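You operate a simulated robot arm through the tools that you are given. There is no shell and no other tool.

You run a simulated robot arm. Do the job below in one go: nothing can be reset, and whatever is moved stays where it is left.

TASK
Tighten the grey bracket's nut in the vise, then put the bracket back.
Fine: the nut is turned to its stop while the vise grips; vise open again; leave the other brackets. Set down upright: what you pick out.

The check looks at the end state, three seconds after you hand in, the way a careful person would. Anything else that was tipped, shoved, dropped, spilled or broken makes it a failure.

THE ROBOT
A 6-joint arm with a two-finger gripper, fixed in place. Base frame: the origin is on the floor under the middle of its stand, x ahead of it, y to its left, z up. Units: mm, rad, N and s.
It reaches about 1572 mm from its shoulder. Its first joint turns from -2.897 to 2.897 rad. Payload 2.45 kg.
The TCP is the grasp point between the finger pads, 20 mm short of the fingertips. In the tool frame z runs along the fingers and y along their closing line. The gripper opens to 140 mm; its body begins 168 mm behind the TCP.
Orientation is that of the tool frame in the base frame, as a unit quaternion [x, y, z, w]. With the fingers straight down and closing along the base's y, the tool's x points along the base's -x, its y along +y and its z along -z.

THE INTERFACE
- The arm moves only by the tool send_rows. Its argument "deltas" is a list of rows, each an object (a shift or turn left out is 0, a gripper value left out holds the last) with "linear": the shift along the base's x, y, z in units of 100 mm (1.0 is 100 mm), a list of three; "rotation": the turn, a rotation vector about the base's x, y, z in units of 60 degrees (1.0 is 60 degrees), a list of three; "claw": the finger opening in mm, from 0 to 140. In form: [{"linear": [tx, ty, tz], "rotation": [rx, ry, rz], "claw": claw}, ...]. A call has 1 to 20 rows; each row is the pose to reach, as a shift and turn from the pose commanded when the call began. A call with a number of a shift or a turn outside -1 to 1 is refused whole. Rows are played at 5 a second. More than 50 mm and 0.15 rad between two rows, or a gripper value outside its range, and nothing of the call is played. A pose out of reach is approached as far as the arm can. The call stops where the force on the tool passes 80 N (or 10 N more than at its start, if that is more) or the arm is blocked; 0.2 s more then pass. Each finger travels about 45 mm/s and halts on what it meets, pressing with about 40 N; the grip force reading is that of the motor and also rises with nothing between the fingers. The clock runs only during rows and for 0.2 s after the last one: add rows that repeat a pose to give the fingers time. The reply holds the time, the measured pose of the TCP, the force on the tool along the base axes, the opening and the grip force, in the units named above and with some noise, with the torque about the TCP (base axes, N m) and any sound that the robot's microphone picked up.
- Cameras (640 x 400 px; columns grow to the right, rows downward): "scene" is fixed at [50.7, -499.1, 1367.6]; the picture's right is [0.32, -0.95, 0.00], its down [-0.32, -0.11, -0.94] and it looks along [0.89, 0.30, -0.34] (base axes); focal length 314 px, centre (320, 200). "wrist" rides on the gripper at [78, 11, -209] in the tool frame; the picture's right is [-0.14, 0.99, 0.00], its down [-0.92, -0.13, -0.37] and it looks along [-0.36, -0.05, 0.93] (tool axes); focal length 280 px, centre (320, 200). There is no depth. A picture from a camera that has moved, and an enlarged one, comes with that camera's place and axes in the base frame and with its lens.
- snapshot(camera): a new picture of that camera. The clock stands still meanwhile.
- zoom(camera, box): a new picture of the part [left, top, right, bottom] of that camera's present view, enlarged. The clock stands still meanwhile.
- job_done(): hands the job in; it is judged then, once.

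Places have to be worked out from the pictures, the camera data and where the tool is seen. Open the gripper and draw the arm clear of the work before you hand the job in, unless the task says otherwise.

The tools are called after "Request:" as a command line: name --argument value ..., lists and objects as JSON in quotes. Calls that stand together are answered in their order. send_rows: Moves the arm, as the interface text tells. Its arguments: {"type":"object","properties":{"deltas":{"type":"array"}},"required":["deltas"]} The other tools are called the same way: snapshot (camera) takes a picture; zoom (camera, box) takes an enlarged picture of a part of a camera's view; job_done () hands the job in.

At the start:

```text
time_s: 0.0
position: [690.7, -52.9, 1185.5]
tool_rot: [0.001, 1.0, 0.0, 0.0]
force: [0.3, -0.3, 0.1]
ft_torque: [-0.02, 0.02, -0.02]
grip_width: 140.3
gripper_force: 0.2
```

scene: 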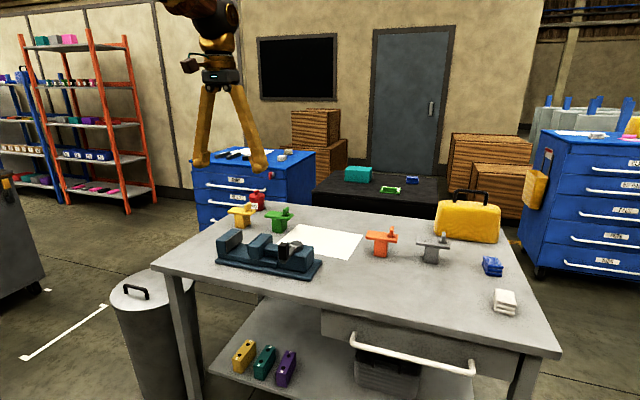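
wrist: 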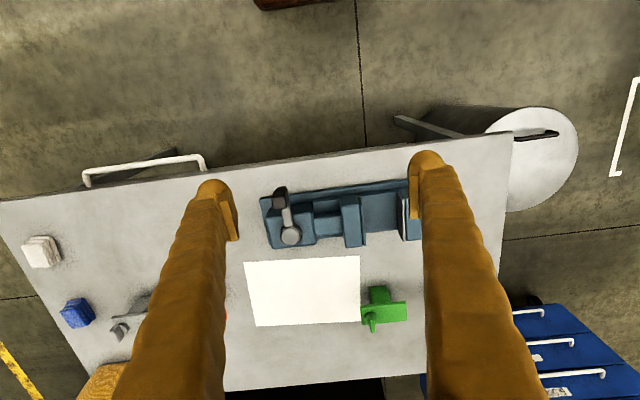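

I see a bench with a blue vise, a paper, and yellow, green, orange and grey brackets. I'll enlarge the vise and the brackets before moving.

Request:
zoom --camera "scene" --box '[200, 190, 340, 290]'

Request:
zoom --camera "scene" --box '[350, 200, 530, 320]'

Request:
zoom --camera "wrist" --box '[220, 150, 440, 290]'

Request:
zoom --camera "wrist" --box '[0, 200, 240, 400]'

```text
4.00 times, centred on (270, 240) of scene
camera zoom: at [50.7, -499.1, 1367.6], right [0.32, -0.95, 0.0], down [-0.32, -0.11, -0.94], along [0.89, 0.3, -0.34], focal length 1254 px, centre (520, 40)
```

zoom: 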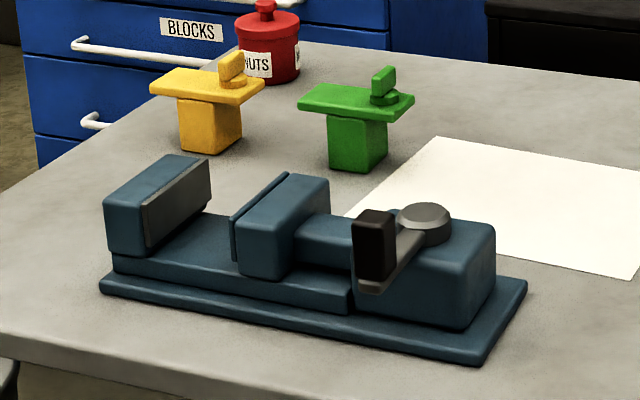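

```text
3.33 times, centred on (440, 260) of scene
camera zoom: at [50.7, -499.1, 1367.6], right [0.32, -0.95, 0.0], down [-0.32, -0.11, -0.94], along [0.89, 0.3, -0.34], focal length 1046 px, centre (-80, 0)
```

zoom: 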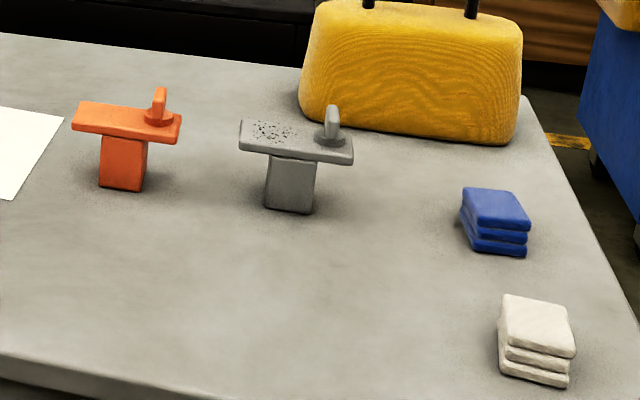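

```text
2.86 times, centred on (330, 220) of wrist
camera zoom: at [611.9, -43.2, 1394.5], right [0.14, 0.99, 0.0], down [0.92, -0.13, 0.37], along [0.36, -0.05, -0.93], focal length 801 px, centre (291, 143)
```

zoom: 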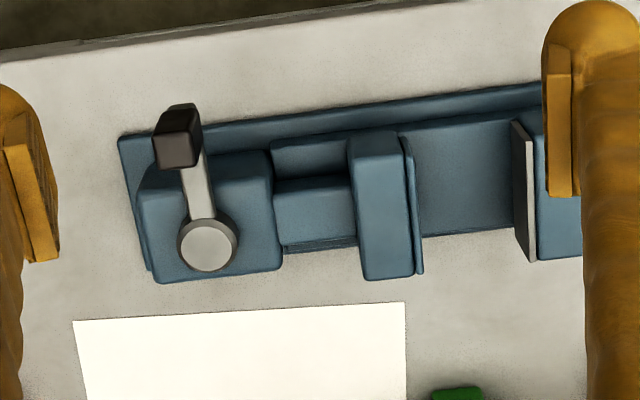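

```text
2.00 times, centred on (120, 300) of wrist
camera zoom: at [611.9, -43.2, 1394.5], right [0.14, 0.99, 0.0], down [0.92, -0.13, 0.37], along [0.36, -0.05, -0.93], focal length 561 px, centre (720, 0)
```

zoom: 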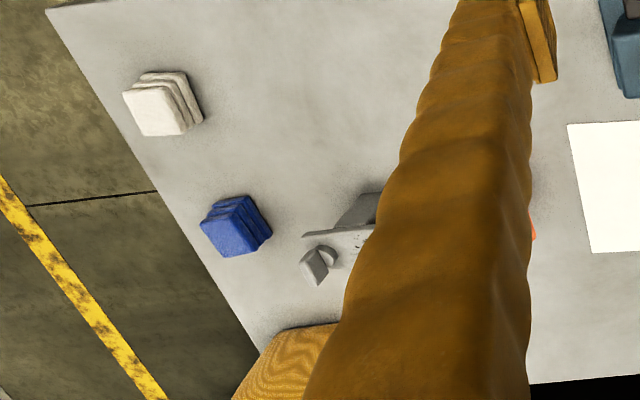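

The knob triangulated from the two cameras disagrees by about 40 mm in y. I'll enlarge the fingers and a few landmarks to see which camera is off.

Request:
zoom --camera "scene" --box '[150, 80, 310, 180]'

Request:
zoom --camera "scene" --box '[260, 200, 420, 300]'

Request:
zoom --camera "wrist" --box '[230, 240, 430, 365]'

```text
4.00 times, centred on (230, 130) of scene
camera zoom: at [50.7, -499.1, 1367.6], right [0.32, -0.95, 0.0], down [-0.32, -0.11, -0.94], along [0.89, 0.3, -0.34], focal length 1254 px, centre (680, 480)
```

zoom: 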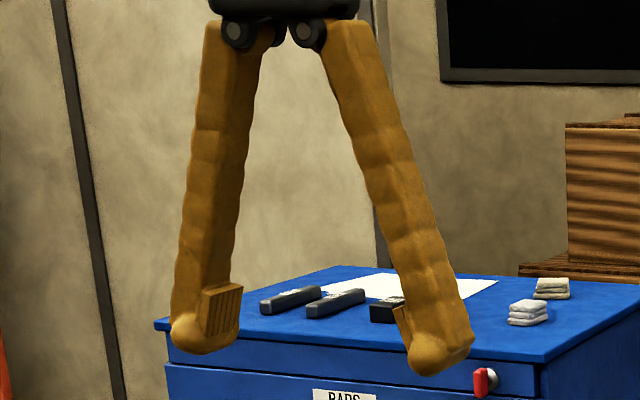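

```text
4.00 times, centred on (340, 250) of scene
camera zoom: at [50.7, -499.1, 1367.6], right [0.32, -0.95, 0.0], down [-0.32, -0.11, -0.94], along [0.89, 0.3, -0.34], focal length 1254 px, centre (240, 0)
```

zoom: 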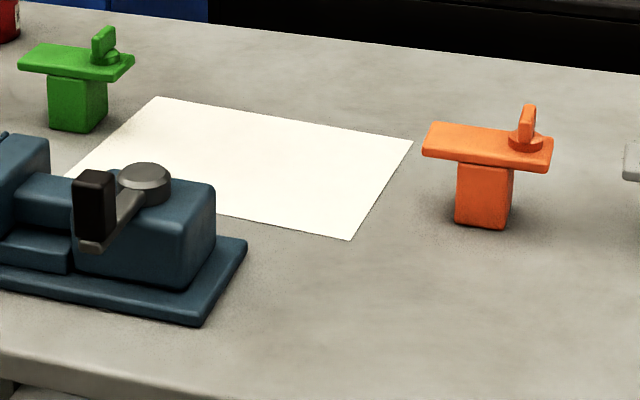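

```text
3.20 times, centred on (330, 302) of wrist
camera zoom: at [611.9, -43.2, 1394.5], right [0.14, 0.99, 0.0], down [0.92, -0.13, 0.37], along [0.36, -0.05, -0.93], focal length 897 px, centre (288, -128)
```

zoom: 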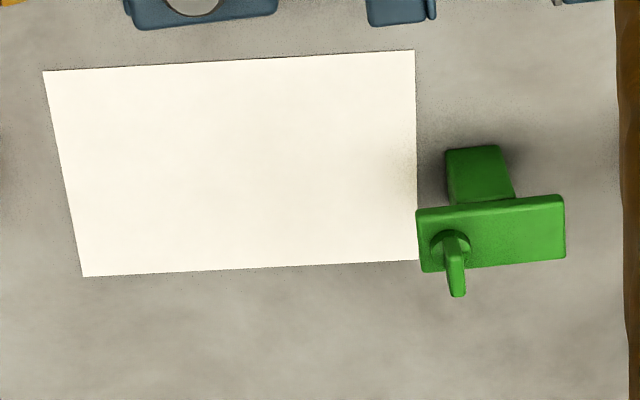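

I had mis-scaled the zoom box. With that corrected, the table is at about z=800, the lever pivot at about (868,-140) and the handle top at about (783,-140,941). Next I'll move the wrist camera above the vise for a closer look, staying well above everything.

Request:
send_rows --deltas '[{"linear": [0.3, 0.05, -0.3]}, {"linear": [0.6, 0.1, -0.6]}, {"linear": [0.9, 0.15, -0.9]}, {"linear": [1.0, 0.2, -1.0]}, {"linear": [1.0, 0.2, -1.0]}]'

Request:
snapshot --camera "wrist"

Request:
snapshot --camera "scene"

```text
time_s: 1.2
position: [790.2, -34.7, 1085.4]
tool_rot: [0.0, 1.0, -0.001, 0.0]
force: [-0.1, 0.5, -0.6]
ft_torque: [0.03, 0.01, 0.0]
grip_width: 139.8
gripper_force: 0.1
```

```text
taken
camera wrist: at [711.1, -24.4, 1294.5], right [0.14, 0.99, 0.0], down [0.92, -0.13, 0.37], along [0.37, -0.05, -0.93], focal length 280 px, centre (320, 200)
```

wrist: 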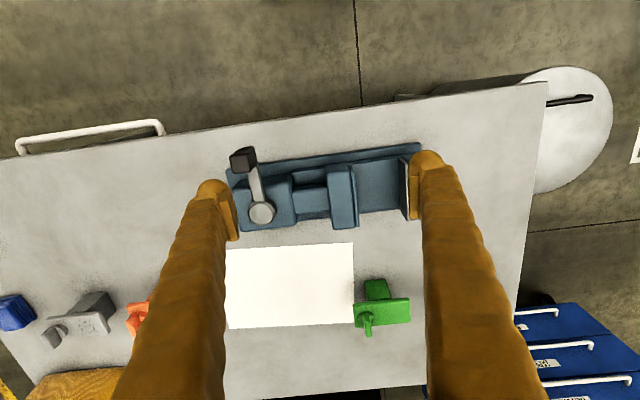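

```text
taken
```

scene: 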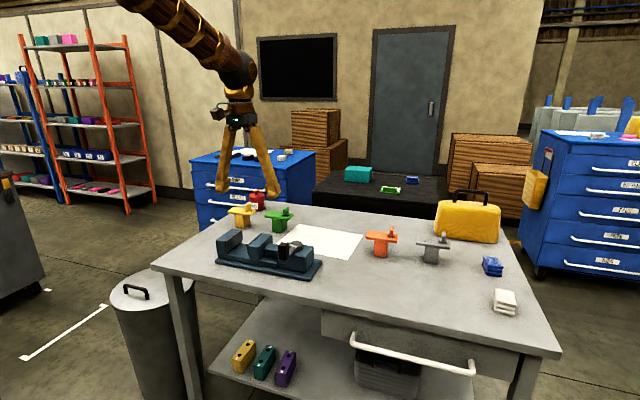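

The vise sits between the fingers in the wrist view, so I'll enlarge it to measure the jaws and lever.

Request:
zoom --camera "wrist" --box '[224, 120, 432, 250]'

Request:
zoom --camera "scene" --box '[205, 200, 335, 281]'

```text
3.08 times, centred on (328, 185) of wrist
camera zoom: at [711.1, -24.4, 1294.5], right [0.14, 0.99, 0.0], down [0.92, -0.13, 0.37], along [0.37, -0.05, -0.93], focal length 863 px, centre (295, 246)
```

zoom: 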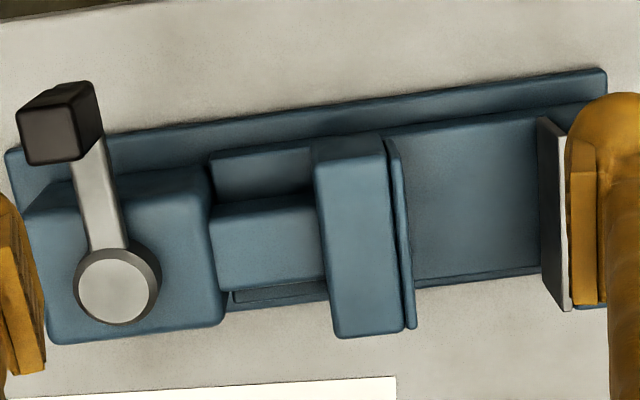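

```text
4.92 times, centred on (270, 240) of scene
camera zoom: at [50.7, -499.1, 1367.6], right [0.32, -0.95, 0.0], down [-0.32, -0.11, -0.94], along [0.89, 0.3, -0.34], focal length 1544 px, centre (566, 1)
```

zoom: 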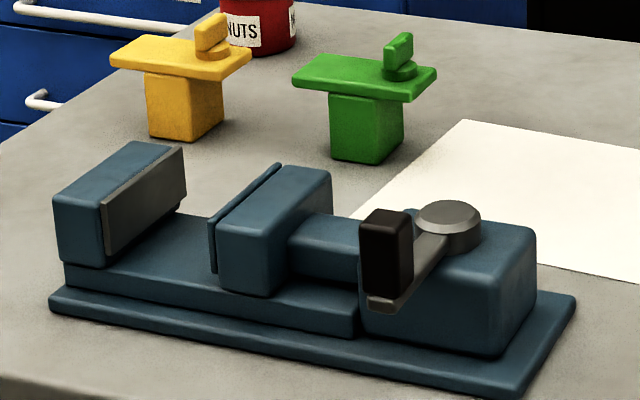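

Jaw faces sit at about y≈8 (moving) and y≈85 (fixed), spanning x≈822–927 with tops at z≈888 and the bed at z≈837. The lever pivot is about (875,-141) and the handle about (785,-140). Now I'll go sideways at safe height toward the grey bracket, near (1085,-565), to inspect it.

Request:
send_rows --deltas '[{"linear": [0.2, -0.4, 0.0]}, {"linear": [0.4, -0.8, 0.0]}, {"linear": [0.45, -1.0, 0.0]}]'

Request:
send_rows --deltas '[{"linear": [0.2, -0.4, 0.0]}, {"linear": [0.4, -0.8, 0.0]}, {"linear": [0.45, -1.0, 0.0]}]'

Request:
send_rows --deltas '[{"linear": [0.2, -0.4, 0.0]}, {"linear": [0.4, -0.8, 0.0]}, {"linear": [0.45, -1.0, 0.0]}]'

Request:
send_rows --deltas '[{"linear": [0.2, -0.4, 0.0]}, {"linear": [0.4, -0.8, 0.0]}, {"linear": [0.45, -1.0, 0.0]}]'

Request:
send_rows --deltas '[{"linear": [0.1, -0.4, -0.1]}, {"linear": [0.2, -0.8, -0.2]}, {"linear": [0.2, -1.0, -0.3]}, {"linear": [0.2, -1.0, -0.3]}]'

Request:
snapshot --camera "wrist"

```text
time_s: 2.0
position: [833.9, -134.2, 1085.6]
tool_rot: [0.0, 1.0, 0.0, -0.001]
force: [0.2, 0.5, -0.6]
ft_torque: [0.01, 0.0, -0.02]
grip_width: 139.9
gripper_force: 0.1
```

```text
time_s: 2.8
position: [879.8, -234.9, 1087.2]
tool_rot: [0.0, 1.0, 0.0, 0.0]
force: [-0.4, -0.6, 0.6]
ft_torque: [-0.01, 0.01, 0.0]
grip_width: 139.9
gripper_force: 0.1
```

```text
time_s: 3.6
position: [925.9, -332.2, 1084.9]
tool_rot: [0.0, 1.0, -0.001, 0.0]
force: [-0.7, -0.3, -0.9]
ft_torque: [-0.02, 0.0, 0.01]
grip_width: 140.2
gripper_force: 0.0
```

```text
time_s: 4.4
position: [969.7, -433.0, 1084.8]
tool_rot: [0.0, 1.0, 0.0, -0.001]
force: [0.2, -0.2, 0.2]
ft_torque: [-0.03, -0.04, -0.01]
grip_width: 139.9
gripper_force: 0.1
```

```text
time_s: 5.4
position: [990.4, -533.4, 1054.2]
tool_rot: [0.0, 1.0, 0.0, 0.0]
force: [0.2, -0.1, -0.6]
ft_torque: [0.0, 0.05, -0.01]
grip_width: 140.2
gripper_force: 0.1
```

```text
taken
camera wrist: at [911.6, -523.3, 1264.2], right [0.14, 0.99, 0.0], down [0.92, -0.13, 0.37], along [0.36, -0.05, -0.93], focal length 280 px, centre (320, 200)
```

wrist: 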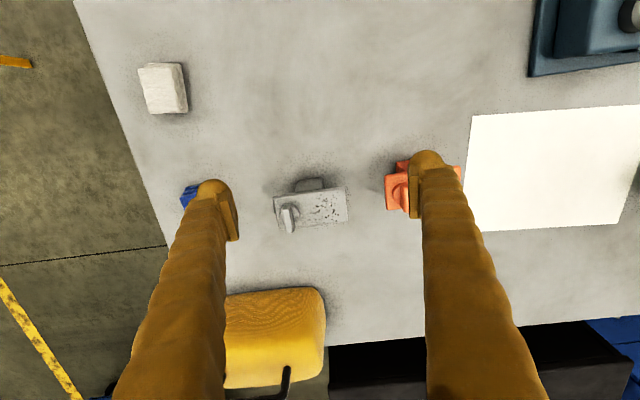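

The grey bracket lies centred between the fingers. I'll enlarge it in both cameras to work out its pose.

Request:
zoom --camera "wrist" --box '[260, 165, 372, 235]'

Request:
zoom --camera "scene" --box '[385, 215, 481, 275]'

```text
5.71 times, centred on (316, 200) of wrist
camera zoom: at [911.6, -523.3, 1264.2], right [0.14, 0.99, 0.0], down [0.92, -0.13, 0.37], along [0.36, -0.05, -0.93], focal length 1602 px, centre (343, 200)
```

zoom: 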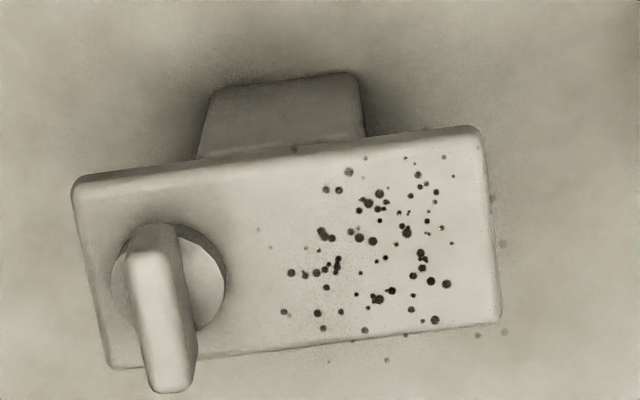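

```text
6.67 times, centred on (433, 245) of scene
camera zoom: at [50.7, -499.1, 1367.6], right [0.32, -0.95, 0.0], down [-0.32, -0.11, -0.94], along [0.89, 0.3, -0.34], focal length 2091 px, centre (-433, -100)
```

zoom: 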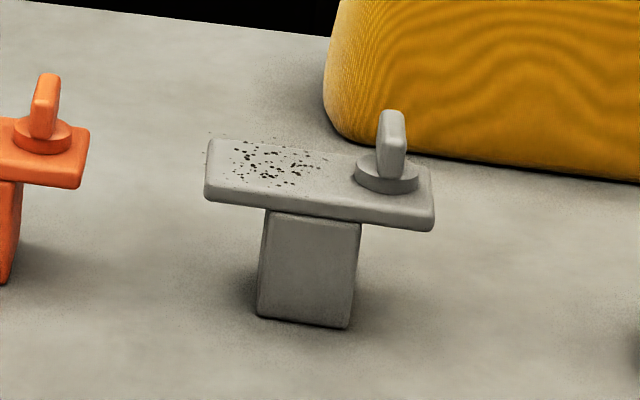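

Both views agree on the grey bracket: stem centre about (1078,-560), plate x 1050–1106 by y -615…-507 with its top at z≈874. The nut axis is about (1078,-593), and its fin runs along x with its top at ≈913. I'll turn the tool -90° so the fingers close along x on the plate's long sides, and move above it.

Request:
send_rows --deltas '[{"linear": [0.11, -0.03, 0.0], "rotation": [0, 0, -0.125]}, {"linear": [0.22, -0.06, 0.0], "rotation": [0, 0, -0.25]}, {"linear": [0.33, -0.09, 0.0], "rotation": [0, 0, -0.375]}, {"linear": [0.44, -0.13, 0.0], "rotation": [0, 0, -0.5]}, {"linear": [0.55, -0.17, 0.0], "rotation": [0, 0, -0.625]}, {"linear": [0.66, -0.2, 0.0], "rotation": [0, 0, -0.75]}, {"linear": [0.77, -0.23, 0.0], "rotation": [0, 0, -0.875]}, {"linear": [0.87, -0.26, 0.0], "rotation": [0, 0, -1.0]}, {"linear": [0.87, -0.26, 0.0], "rotation": [0, 0, -1.0]}]'

Request:
send_rows --deltas '[{"rotation": [0, 0, -0.125]}, {"rotation": [0, 0, -0.25]}, {"rotation": [0, 0, -0.375]}, {"rotation": [0, 0, -0.5]}, {"rotation": [0, 0, -0.5]}]'

Request:
snapshot --camera "wrist"

Request:
snapshot --camera "scene"

```text
time_s: 7.4
position: [1060.9, -549.6, 1049.7]
tool_rot: [0.501, 0.865, 0.0, 0.0]
force: [0.3, 0.8, 0.7]
ft_torque: [-0.01, 0.0, 0.0]
grip_width: 139.9
gripper_force: 0.0
out of reach, approached as far as the arm can: row 7, 8, 9
```

```text
time_s: 8.6
position: [1059.8, -550.2, 1048.1]
tool_rot: [0.707, 0.707, 0.0, 0.0]
force: [0.3, -0.2, 0.8]
ft_torque: [-0.01, -0.03, 0.03]
grip_width: 140.1
gripper_force: 0.1
```

```text
taken
camera wrist: at [1070.8, -473.1, 1257.6], right [0.99, -0.14, 0.0], down [-0.13, -0.92, 0.37], along [-0.05, -0.37, -0.93], focal length 280 px, centre (320, 200)
```

wrist: 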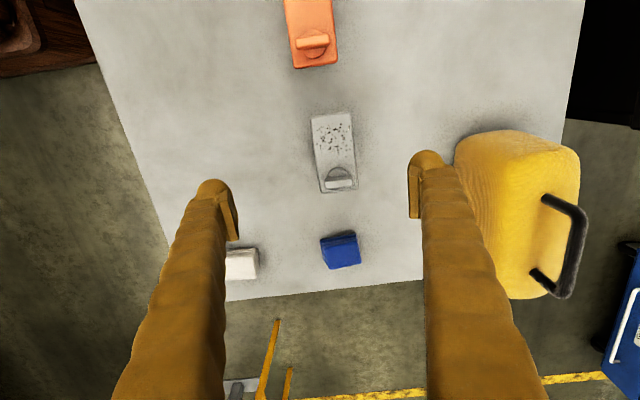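

```text
taken
```

scene: 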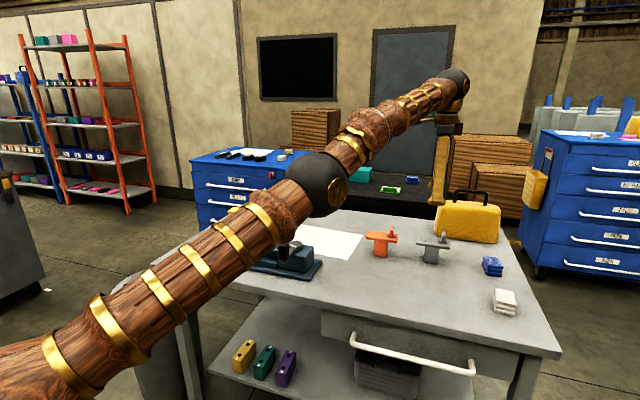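

The arm is near full stretch at this height, but the reach gets better lower down. The area beside the bracket is clear, since the case starts at x≈1275. I'll go down to about z=960 with the fingers at 100 mm and check alignment.

Request:
send_rows --deltas '[{"linear": [0, 0, -0.2], "claw": 100}, {"linear": [0, 0, -0.4], "claw": 100}, {"linear": [0, 0, -0.6], "claw": 100}, {"linear": [0, 0, -0.8], "claw": 100}, {"linear": [0, 0, -0.95], "claw": 100}, {"linear": [0, 0, -0.95], "claw": 100}]'

Request:
snapshot --camera "wrist"

Request:
zoom --camera "scene" --box '[370, 120, 530, 280]'

```text
time_s: 10.0
position: [1061.6, -549.1, 954.0]
tool_rot: [0.707, 0.707, 0.0, 0.0]
force: [0.5, 0.3, -0.3]
ft_torque: [0.01, 0.0, 0.01]
grip_width: 100.2
gripper_force: 0.1
```

```text
taken
camera wrist: at [1071.7, -472.1, 1162.6], right [0.99, -0.14, 0.0], down [-0.13, -0.92, 0.37], along [-0.05, -0.36, -0.93], focal length 280 px, centre (320, 200)
```

wrist: 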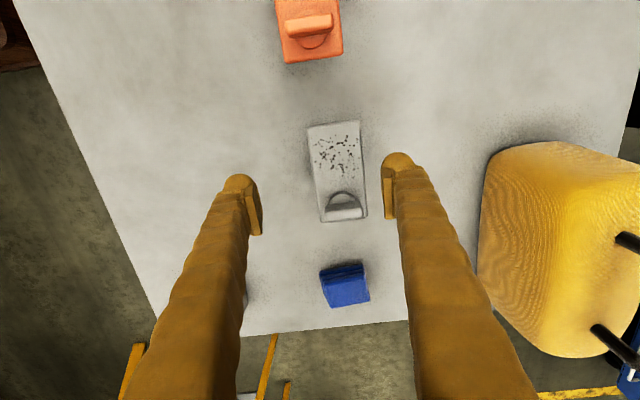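

```text
2.50 times, centred on (450, 200) of scene
camera zoom: at [50.7, -499.1, 1367.6], right [0.32, -0.95, 0.0], down [-0.32, -0.11, -0.94], along [0.89, 0.3, -0.34], focal length 784 px, centre (-5, 200)
```

zoom: 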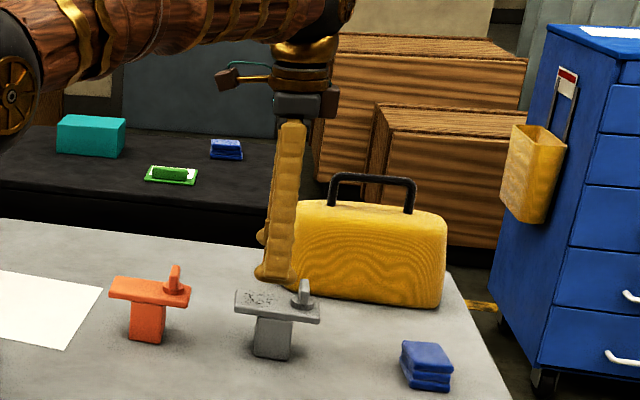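

Commanded pose is clipped to reach, so I'm at (1062,-549). The newest wrist view puts the plate centre at (1079,-560). I'll shift over it and descend so the pads straddle the plate at z≈869, fingers still open.

Request:
send_rows --deltas '[{"linear": [0.17, -0.11, 0], "claw": 100}, {"linear": [0.17, -0.11, 0], "claw": 100}, {"linear": [0.17, -0.11, -0.2], "claw": 100}, {"linear": [0.17, -0.11, -0.4], "claw": 100}, {"linear": [0.17, -0.11, -0.6], "claw": 100}, {"linear": [0.17, -0.11, -0.75], "claw": 100}, {"linear": [0.17, -0.11, -0.85], "claw": 100}, {"linear": [0.17, -0.11, -0.85], "claw": 100}]'

Request:
snapshot --camera "wrist"

Request:
zoom --camera "scene" --box '[385, 200, 481, 260]'

```text
time_s: 11.8
position: [1077.7, -560.0, 870.2]
tool_rot: [0.707, 0.707, 0.0, 0.0]
force: [-0.1, -0.3, -0.3]
ft_torque: [-0.04, 0.01, -0.01]
grip_width: 99.8
gripper_force: 0.0
```

```text
taken
camera wrist: at [1087.3, -482.7, 1078.2], right [0.99, -0.14, 0.0], down [-0.13, -0.92, 0.37], along [-0.05, -0.37, -0.93], focal length 280 px, centre (320, 200)
```

wrist: 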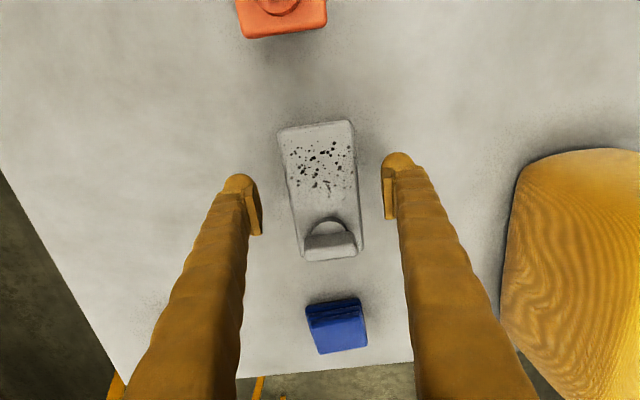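

```text
6.67 times, centred on (433, 230) of scene
camera zoom: at [50.7, -499.1, 1367.6], right [0.32, -0.95, 0.0], down [-0.32, -0.11, -0.94], along [0.89, 0.3, -0.34], focal length 2091 px, centre (-433, 0)
```

zoom: 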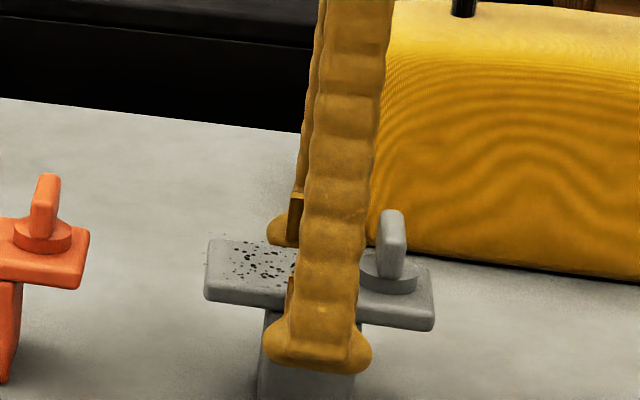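

The fingers straddle the plate cleanly; the fingertip bulbs are about 53 mm wide. I'll rise 4 mm so the tips stay above the vise jaws later, then close on the plate.

Request:
send_rows --deltas '[{"linear": [0.005, 0, 0.04], "claw": 100}, {"linear": [0.005, 0, 0.04], "claw": 80}, {"linear": [0.005, 0, 0.04], "claw": 65}, {"linear": [0.005, 0, 0.04], "claw": 55}, {"linear": [0.005, 0, 0.04], "claw": 45}, {"linear": [0.005, 0, 0.04], "claw": 40}, {"linear": [0.005, 0, 0.04], "claw": 40}, {"linear": [0.005, 0, 0.04], "claw": 40}]'

Request:
snapshot --camera "wrist"

Request:
zoom --camera "scene" --box '[385, 200, 481, 260]'

```text
time_s: 13.6
position: [1077.1, -560.6, 873.8]
tool_rot: [0.707, 0.707, -0.001, 0.0]
force: [0.5, -0.5, 1.0]
ft_torque: [0.03, 0.04, 0.0]
grip_width: 55.1
gripper_force: 40.5
```

```text
taken
camera wrist: at [1088.4, -483.3, 1082.3], right [0.99, -0.14, 0.0], down [-0.13, -0.92, 0.37], along [-0.05, -0.36, -0.93], focal length 280 px, centre (320, 200)
```

wrist: 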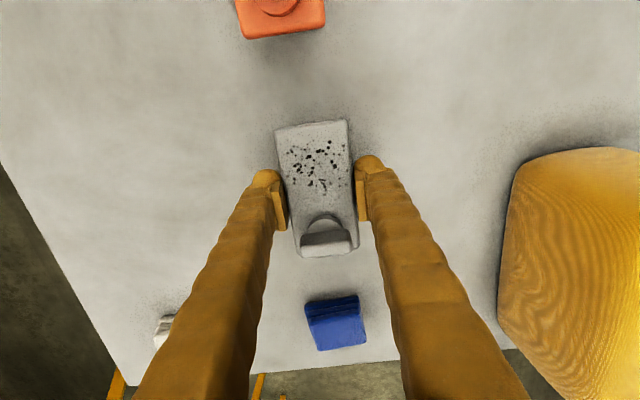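

```text
6.67 times, centred on (433, 230) of scene
camera zoom: at [50.7, -499.1, 1367.6], right [0.32, -0.95, 0.0], down [-0.32, -0.11, -0.94], along [0.89, 0.3, -0.34], focal length 2091 px, centre (-433, 0)
```

zoom: 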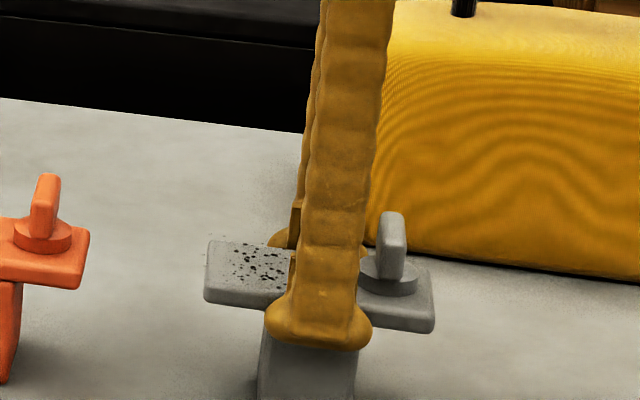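

Grip is solid at 55 mm and 40 N. I'll lift straight up 60 mm, then carry on up while drawing back toward -x.

Request:
send_rows --deltas '[{"linear": [0, 0, 0.1]}, {"linear": [0, 0, 0.25]}, {"linear": [0, 0, 0.4]}, {"linear": [0, 0, 0.6]}, {"linear": [-0.2, 0, 0.7]}, {"linear": [-0.5, 0, 0.85]}, {"linear": [-0.8, 0, 1.0]}, {"linear": [-1.0, 0, 1.0]}]'

Request:
snapshot --camera "wrist"

Request:
snapshot --camera "scene"

```text
time_s: 15.4
position: [975.9, -559.9, 972.9]
tool_rot: [0.707, 0.707, -0.002, 0.0]
force: [1.0, -0.9, -3.9]
ft_torque: [0.0, 0.03, -0.03]
grip_width: 55.0
gripper_force: 39.9
```

```text
taken
camera wrist: at [987.1, -482.9, 1182.0], right [0.99, -0.14, 0.0], down [-0.13, -0.92, 0.37], along [-0.05, -0.36, -0.93], focal length 280 px, centre (320, 200)
```

wrist: 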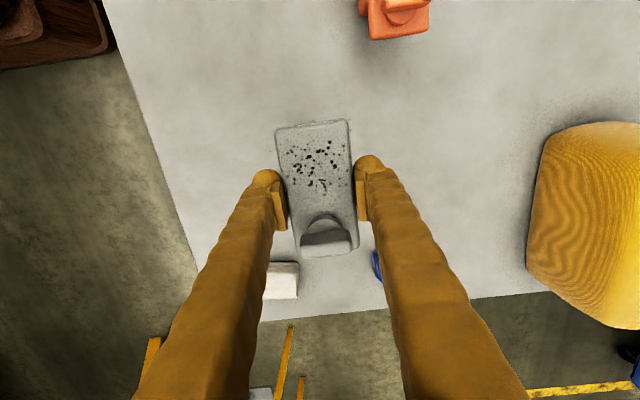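

```text
taken
```

scene: 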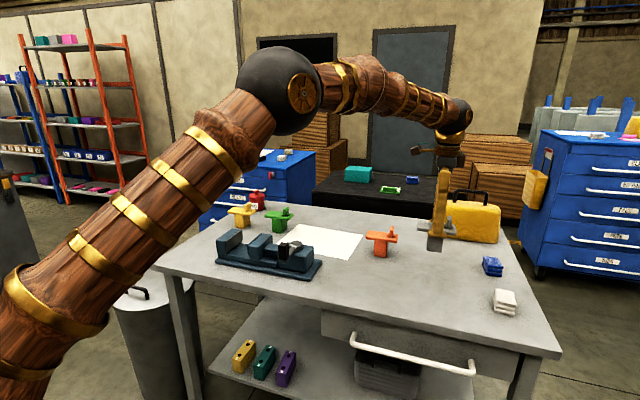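

The bracket is hanging level with a 4 N load. I'll raise it further and carry it above everything toward the vise.

Request:
send_rows --deltas '[{"linear": [-0.05, 0.2, 0.2]}, {"linear": [-0.1, 0.45, 0.45]}, {"linear": [-0.12, 0.75, 0.75]}, {"linear": [-0.15, 1.0, 0.9]}]'

Request:
send_rows --deltas '[{"linear": [-0.05, 0.33, 0]}, {"linear": [-0.1, 0.66, 0]}, {"linear": [-0.15, 1.0, 0]}]'

Request:
send_rows --deltas '[{"linear": [-0.05, 0.33, 0]}, {"linear": [-0.1, 0.66, 0]}, {"linear": [-0.15, 1.0, 0]}]'

Request:
send_rows --deltas '[{"linear": [-0.05, 0.33, 0]}, {"linear": [-0.1, 0.66, 0]}, {"linear": [-0.15, 1.0, 0]}]'

Request:
send_rows --deltas '[{"linear": [-0.05, 0.33, 0]}, {"linear": [-0.1, 0.66, 0]}, {"linear": [-0.15, 1.0, 0]}]'

Request:
send_rows --deltas '[{"linear": [-0.1, 0.33, 0]}, {"linear": [-0.2, 0.66, 0]}, {"linear": [-0.26, 1.0, 0]}, {"linear": [-0.26, 1.0, 0]}]'

Request:
snapshot --camera "wrist"

Request:
snapshot --camera "scene"

```text
time_s: 16.4
position: [962.9, -460.5, 1062.4]
tool_rot: [0.708, 0.707, 0.0, -0.001]
force: [-0.1, 0.0, -3.2]
ft_torque: [0.07, -0.05, 0.03]
grip_width: 55.0
gripper_force: 39.8
```

```text
time_s: 17.2
position: [948.2, -359.2, 1062.9]
tool_rot: [0.707, 0.707, 0.0, 0.0]
force: [-0.3, -0.3, -3.5]
ft_torque: [0.01, -0.02, 0.0]
grip_width: 54.8
gripper_force: 40.1
```

```text
time_s: 18.0
position: [933.1, -260.5, 1064.3]
tool_rot: [0.707, 0.707, 0.0, 0.0]
force: [-0.4, 0.1, -4.1]
ft_torque: [0.05, -0.01, 0.03]
grip_width: 54.6
gripper_force: 39.7
```

```text
time_s: 18.8
position: [920.2, -160.5, 1064.9]
tool_rot: [0.707, 0.707, 0.0, 0.001]
force: [-0.7, 0.6, -3.3]
ft_torque: [0.01, -0.02, 0.02]
grip_width: 55.0
gripper_force: 39.8
```

```text
time_s: 19.6
position: [902.1, -62.3, 1063.2]
tool_rot: [0.707, 0.707, -0.001, 0.0]
force: [0.9, 0.9, -4.0]
ft_torque: [0.0, 0.0, -0.02]
grip_width: 54.8
gripper_force: 39.8
```

```text
time_s: 20.6
position: [876.4, 38.6, 1065.3]
tool_rot: [0.707, 0.707, 0.001, 0.0]
force: [0.0, 0.2, -3.5]
ft_torque: [0.01, -0.01, -0.03]
grip_width: 54.8
gripper_force: 40.6
```

```text
taken
camera wrist: at [887.0, 117.0, 1273.2], right [0.99, -0.14, 0.0], down [-0.13, -0.92, 0.37], along [-0.05, -0.37, -0.93], focal length 280 px, centre (320, 200)
```

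wrist: 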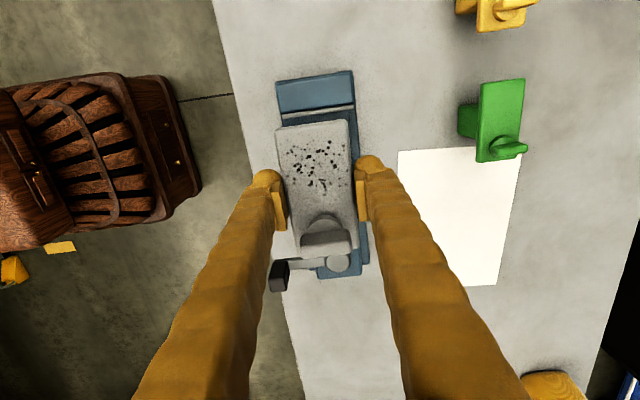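

```text
taken
```

scene: 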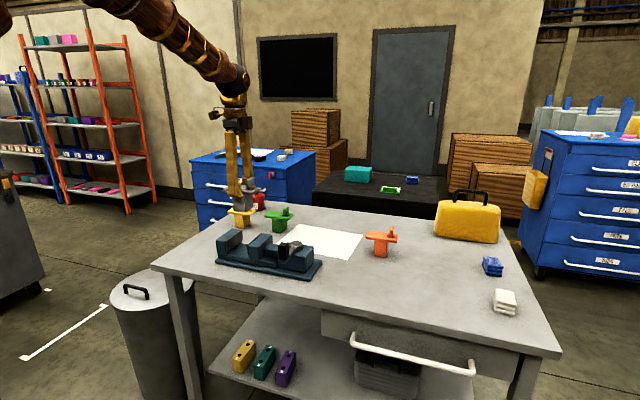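

The bracket hangs above the vise gap. I'll enlarge the wrist view for the fixed jaw and the scene view for height checks before lowering.

Request:
zoom --camera "wrist" --box '[250, 60, 410, 160]'

Request:
zoom --camera "wrist" --box '[250, 200, 410, 300]'

Request:
zoom --camera "scene" --box '[200, 165, 340, 285]'

```text
4.00 times, centred on (330, 110) of wrist
camera zoom: at [887.0, 117.0, 1273.2], right [0.99, -0.14, 0.0], down [-0.13, -0.92, 0.37], along [-0.05, -0.37, -0.93], focal length 1122 px, centre (280, 560)
```

zoom: 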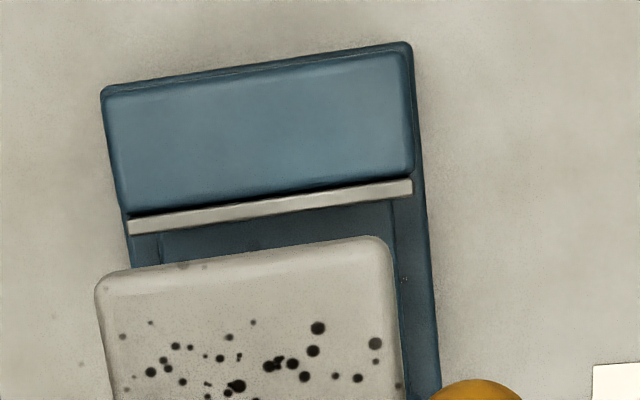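

```text
4.00 times, centred on (330, 250) of wrist
camera zoom: at [887.0, 117.0, 1273.2], right [0.99, -0.14, 0.0], down [-0.13, -0.92, 0.37], along [-0.05, -0.37, -0.93], focal length 1122 px, centre (280, 0)
```

zoom: 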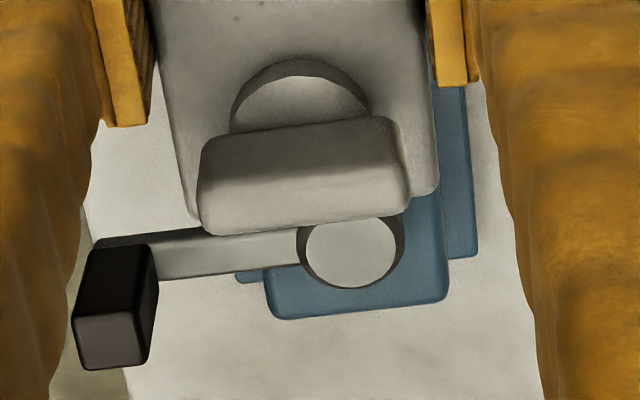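

```text
3.33 times, centred on (270, 225) of scene
camera zoom: at [50.7, -499.1, 1367.6], right [0.32, -0.95, 0.0], down [-0.32, -0.11, -0.94], along [0.89, 0.3, -0.34], focal length 1046 px, centre (487, 117)
```

zoom: 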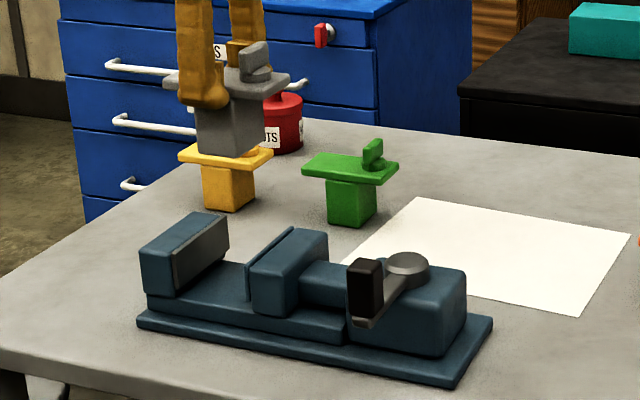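

The fixed jaw face is at y≈87 with top z≈890, spanning x≈832–926, and the gap centre is y≈47. I'll shift to y=50 and lower to z≈965, so the stem bottom is at about 891, then check.

Request:
send_rows --deltas '[{"linear": [0.01, 0.06, 0.0]}, {"linear": [0.01, 0.115, 0.0]}, {"linear": [0.01, 0.115, -0.3]}, {"linear": [0.01, 0.115, -0.6]}, {"linear": [0.01, 0.115, -0.85]}, {"linear": [0.01, 0.115, -1.0]}, {"linear": [0.01, 0.115, -1.0]}]'

Request:
zoom --camera "scene" --box '[205, 195, 325, 285]'

Request:
snapshot --camera "wrist"

```text
time_s: 22.2
position: [879.3, 50.0, 964.2]
tool_rot: [0.707, 0.707, 0.0, 0.001]
force: [0.0, 0.0, -2.3]
ft_torque: [-0.02, -0.03, -0.01]
grip_width: 54.7
gripper_force: 39.8
```

```text
4.44 times, centred on (265, 240) of scene
camera zoom: at [50.7, -499.1, 1367.6], right [0.32, -0.95, 0.0], down [-0.32, -0.11, -0.94], along [0.89, 0.3, -0.34], focal length 1394 px, centre (564, 22)
```

zoom: 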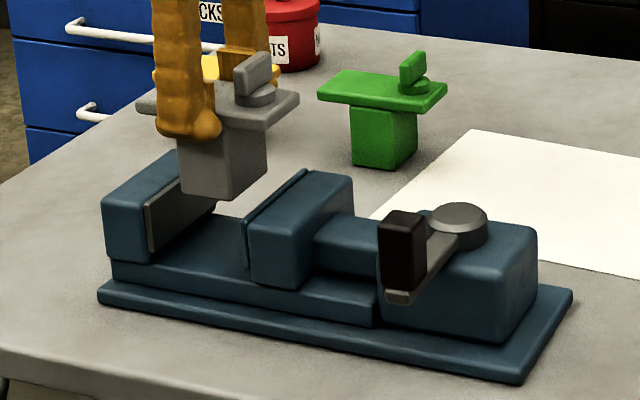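

```text
taken
camera wrist: at [888.9, 127.6, 1172.1], right [0.99, -0.14, 0.0], down [-0.13, -0.92, 0.37], along [-0.05, -0.37, -0.93], focal length 280 px, centre (320, 200)
```

wrist: 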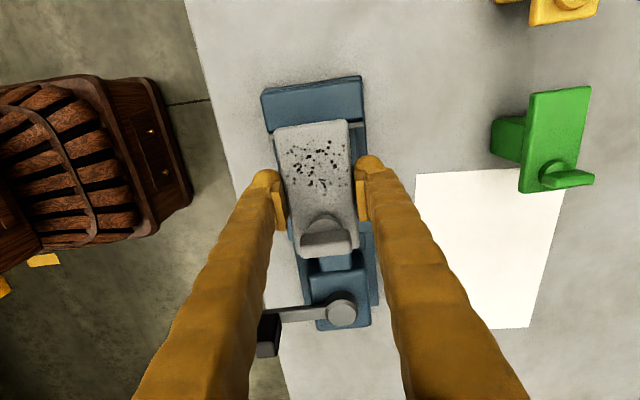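

The stem is centred over the gap with its bottom about level with the jaw tops. I'll lower to z≈926 in small steps and check clearance.

Request:
send_rows --deltas '[{"linear": [-0.01, 0, -0.1]}, {"linear": [-0.01, 0, -0.2]}, {"linear": [-0.01, 0, -0.3]}, {"linear": [-0.01, 0, -0.38]}, {"linear": [-0.01, 0, -0.38]}]'

Request:
zoom --camera "scene" --box '[205, 195, 325, 285]'

Request:
zoom --camera "wrist" --box '[240, 80, 400, 180]'

```text
time_s: 23.4
position: [876.5, 49.7, 924.7]
tool_rot: [0.708, 0.706, 0.0, 0.0]
force: [-0.4, 0.1, -3.8]
ft_torque: [0.04, 0.02, 0.02]
grip_width: 54.9
gripper_force: 39.6
```

```text
4.44 times, centred on (265, 240) of scene
camera zoom: at [50.7, -499.1, 1367.6], right [0.32, -0.95, 0.0], down [-0.32, -0.11, -0.94], along [0.89, 0.3, -0.34], focal length 1394 px, centre (564, 22)
```

zoom: 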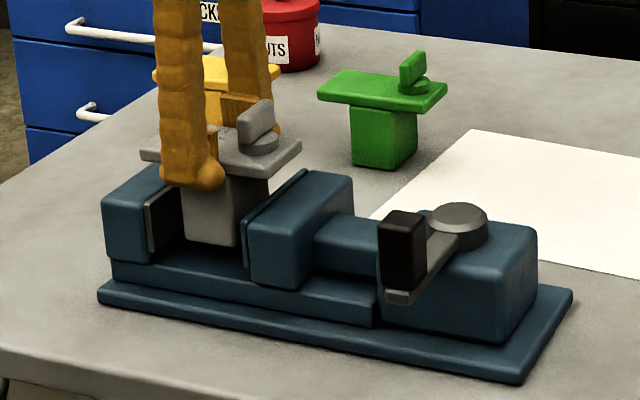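

```text
4.00 times, centred on (320, 130) of wrist
camera zoom: at [887.4, 127.3, 1134.1], right [0.99, -0.14, 0.0], down [-0.13, -0.92, 0.37], along [-0.05, -0.37, -0.93], focal length 1122 px, centre (320, 480)
```

zoom: 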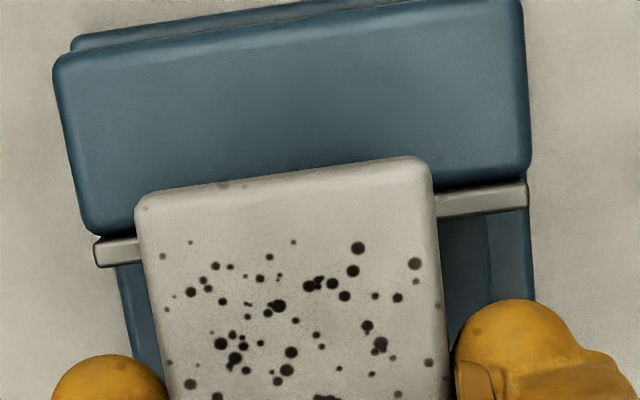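

The stem is well inside the gap with clearance on both sides. I'll lower 10 mm more to z≈914.

Request:
send_rows --deltas '[{"linear": [0, 0, -0.03]}, {"linear": [0, 0, -0.06]}, {"linear": [0, 0, -0.08]}, {"linear": [0, 0, -0.1]}, {"linear": [0, 0, -0.1]}]'

Request:
zoom --camera "scene" --box '[215, 205, 299, 268]'

```text
time_s: 24.6
position: [875.4, 50.7, 916.0]
tool_rot: [0.707, 0.708, 0.0, 0.0]
force: [-0.3, -0.7, -2.6]
ft_torque: [-0.01, -0.03, -0.01]
grip_width: 55.0
gripper_force: 40.0
```

```text
6.35 times, centred on (257, 236) of scene
camera zoom: at [50.7, -499.1, 1367.6], right [0.32, -0.95, 0.0], down [-0.32, -0.11, -0.94], along [0.89, 0.3, -0.34], focal length 1991 px, centre (720, -32)
```

zoom: 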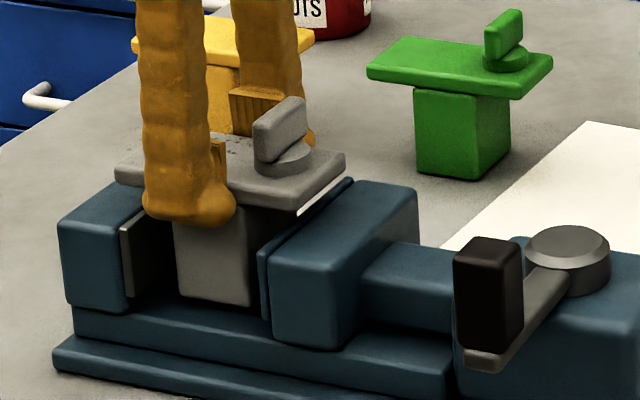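

There is still no contact (force about -3 N), and the stem bottom is just above the bed. I'll step down 2 mm at a time and watch the vertical force.

Request:
send_rows --deltas '[{"linear": [0, 0, -0.015]}, {"linear": [0, 0, -0.03]}, {"linear": [0, 0, -0.03]}]'

Request:
send_rows --deltas '[{"linear": [0, 0, -0.01]}, {"linear": [0, 0, -0.02]}, {"linear": [0, 0, -0.02]}]'

```text
time_s: 25.4
position: [875.7, 51.4, 912.7]
tool_rot: [0.707, 0.707, 0.001, 0.0]
force: [-0.4, 0.0, -2.6]
ft_torque: [0.02, -0.02, 0.01]
grip_width: 55.0
gripper_force: 39.6
```

```text
time_s: 26.2
position: [875.9, 50.5, 911.0]
tool_rot: [0.707, 0.707, 0.0, 0.0]
force: [0.1, 0.2, -3.0]
ft_torque: [0.0, 0.02, 0.01]
grip_width: 54.7
gripper_force: 40.3
```

No contact yet at z≈911. I'll continue in 2 mm steps.

Request:
send_rows --deltas '[{"linear": [0, 0, -0.01]}, {"linear": [0, 0, -0.02]}, {"linear": [0, 0, -0.02]}]'

Request:
zoom --camera "scene" --box '[225, 220, 289, 268]'

```text
time_s: 27.0
position: [877.1, 51.6, 908.6]
tool_rot: [0.708, 0.707, 0.0, 0.0]
force: [-2.9, 1.7, 10.7]
ft_torque: [0.0, 0.29, -0.01]
grip_width: 54.9
gripper_force: 40.4
```

```text
8.33 times, centred on (257, 244) of scene
camera zoom: at [50.7, -499.1, 1367.6], right [0.32, -0.95, 0.0], down [-0.32, -0.11, -0.94], along [0.89, 0.3, -0.34], focal length 2614 px, centre (845, -167)
```

zoom: 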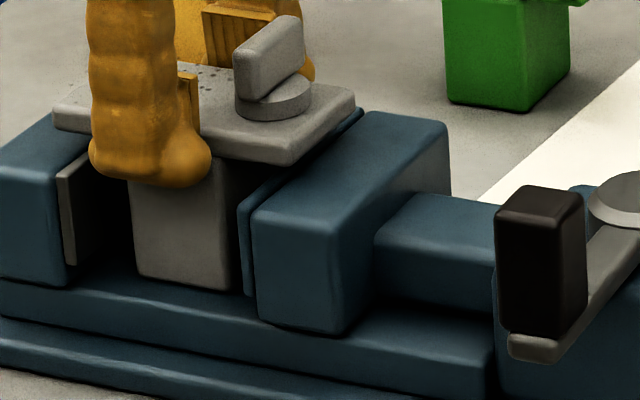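

Contact: the vertical force jumped to +10.7 N at z≈908.6, so the stem stands on the bed. I'll ease up 1 mm and open the fingers to release.

Request:
send_rows --deltas '[{"linear": [0, 0, 0.01]}, {"linear": [0, 0, 0.01], "claw": 65}, {"linear": [0, 0, 0.01], "claw": 80}, {"linear": [0, 0, 0.01], "claw": 95}, {"linear": [0, 0, 0.01], "claw": 100}, {"linear": [0, 0, 0.01], "claw": 100}]'

Request:
zoom --camera "scene" --box '[215, 205, 299, 268]'

Request:
snapshot --camera "wrist"

```text
time_s: 28.4
position: [875.9, 50.3, 909.3]
tool_rot: [0.707, 0.707, 0.0, 0.0]
force: [-0.1, -0.8, -0.6]
ft_torque: [0.01, -0.01, 0.0]
grip_width: 100.0
gripper_force: 0.0
```

```text
6.35 times, centred on (257, 236) of scene
camera zoom: at [50.7, -499.1, 1367.6], right [0.32, -0.95, 0.0], down [-0.32, -0.11, -0.94], along [0.89, 0.3, -0.34], focal length 1991 px, centre (720, -32)
```

zoom: 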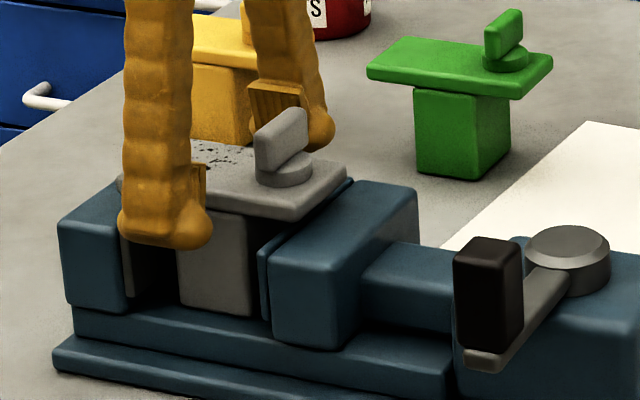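

```text
taken
camera wrist: at [887.5, 127.9, 1118.0], right [0.99, -0.14, 0.0], down [-0.13, -0.92, 0.37], along [-0.05, -0.37, -0.93], focal length 280 px, centre (320, 200)
```

wrist: 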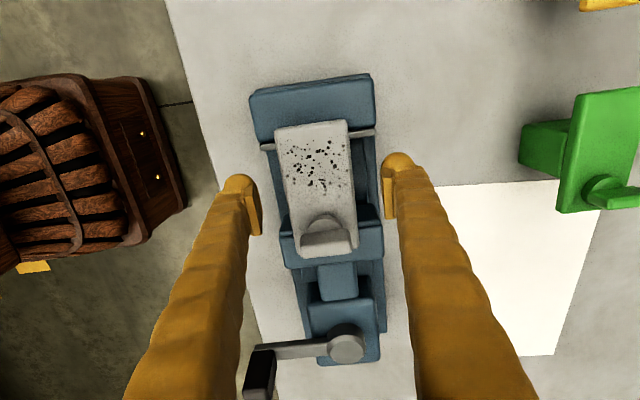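

The bracket stands upright in the open vise. I'll rise clear, then turn the tool back and move above the lever handle at about (785,-140).

Request:
send_rows --deltas '[{"linear": [0, 0, 0.15]}, {"linear": [0, 0, 0.4]}, {"linear": [0, 0, 0.7]}, {"linear": [0, 0, 1.0]}, {"linear": [0, 0, 1.0]}]'

Request:
send_rows --deltas '[{"linear": [-0.08, -0.16, 0.05], "rotation": [0, 0, 0.125]}, {"linear": [-0.16, -0.32, 0.1], "rotation": [0, 0, 0.25]}, {"linear": [-0.24, -0.48, 0.15], "rotation": [0, 0, 0.375]}, {"linear": [-0.32, -0.64, 0.2], "rotation": [0, 0, 0.5]}, {"linear": [-0.4, -0.8, 0.2], "rotation": [0, 0, 0.625]}, {"linear": [-0.45, -0.95, 0.2], "rotation": [0, 0, 0.75]}]'

Request:
send_rows --deltas '[{"linear": [-0.08, -0.16, 0.0], "rotation": [0, 0, 0.125]}, {"linear": [-0.16, -0.32, 0.0], "rotation": [0, 0, 0.25]}, {"linear": [-0.24, -0.48, 0.0], "rotation": [0, 0, 0.375]}, {"linear": [-0.32, -0.64, 0.0], "rotation": [0, 0, 0.5]}, {"linear": [-0.4, -0.8, 0.0], "rotation": [0, 0, 0.625]}, {"linear": [-0.45, -0.95, 0.0], "rotation": [0, 0, 0.75]}, {"linear": [-0.45, -0.95, 0.0], "rotation": [0, 0, 0.75]}]'

Request:
snapshot --camera "wrist"

Request:
snapshot --camera "scene"

```text
time_s: 29.6
position: [876.7, 48.6, 1010.5]
tool_rot: [0.707, 0.707, 0.001, 0.0]
force: [-0.1, 0.4, 0.0]
ft_torque: [0.01, 0.01, 0.01]
grip_width: 100.0
gripper_force: 0.1
```

```text
time_s: 31.0
position: [831.3, -44.7, 1030.0]
tool_rot: [0.382, 0.924, -0.001, -0.001]
force: [0.8, -0.7, -0.1]
ft_torque: [0.01, 0.0, 0.02]
grip_width: 100.0
gripper_force: 0.0
```

```text
time_s: 32.6
position: [785.0, -138.7, 1029.2]
tool_rot: [-0.001, 1.0, 0.0, 0.0]
force: [0.4, -0.7, -0.6]
ft_torque: [0.01, 0.03, -0.04]
grip_width: 100.1
gripper_force: 0.0
```

```text
taken
camera wrist: at [707.5, -129.6, 1238.7], right [0.14, 0.99, 0.0], down [0.92, -0.13, 0.37], along [0.36, -0.05, -0.93], focal length 280 px, centre (320, 200)
```

wrist: 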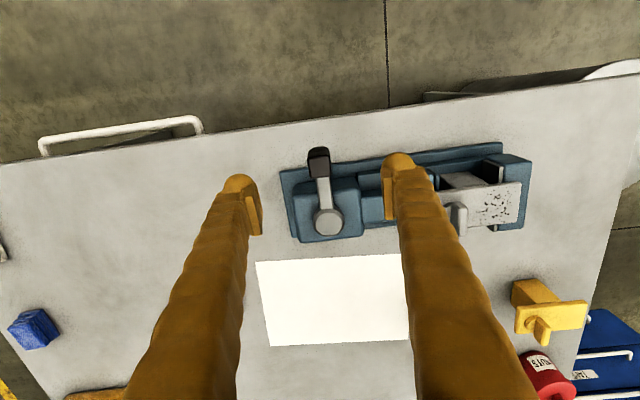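

```text
taken
```

scene: 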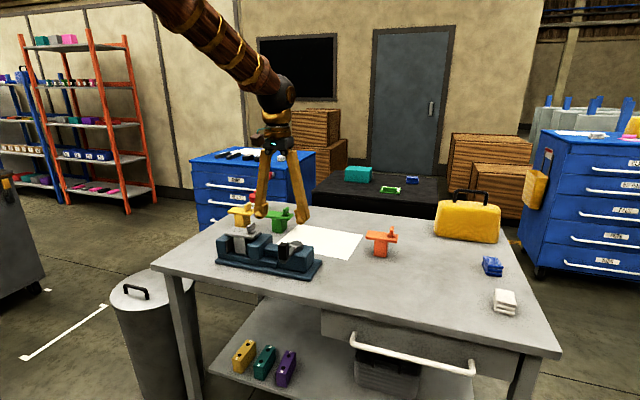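

I'll zoom in on the lever from this viewpoint to fix the handle and pivot positions.

Request:
zoom --camera "wrist" --box '[270, 130, 398, 250]'

Request:
zoom --camera "scene" --box '[260, 225, 324, 273]'

```text
3.33 times, centred on (334, 190) of wrist
camera zoom: at [707.5, -129.6, 1238.7], right [0.14, 0.99, 0.0], down [0.92, -0.13, 0.37], along [0.36, -0.05, -0.93], focal length 935 px, centre (273, 233)
```

zoom: 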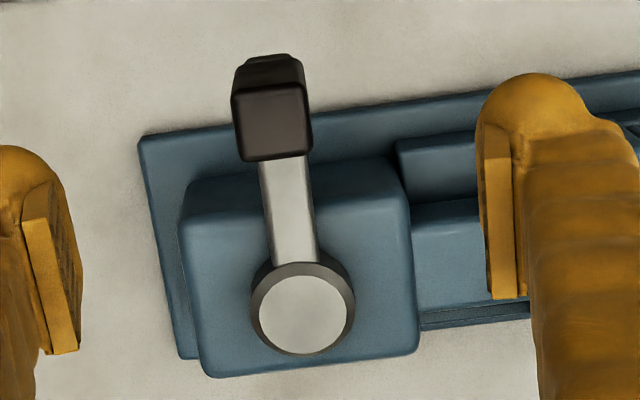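

```text
8.33 times, centred on (292, 249) of scene
camera zoom: at [50.7, -499.1, 1367.6], right [0.32, -0.95, 0.0], down [-0.32, -0.11, -0.94], along [0.89, 0.3, -0.34], focal length 2614 px, centre (553, -208)
```

zoom: 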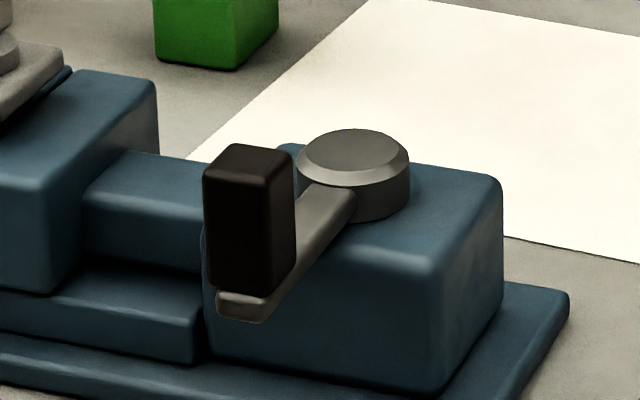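

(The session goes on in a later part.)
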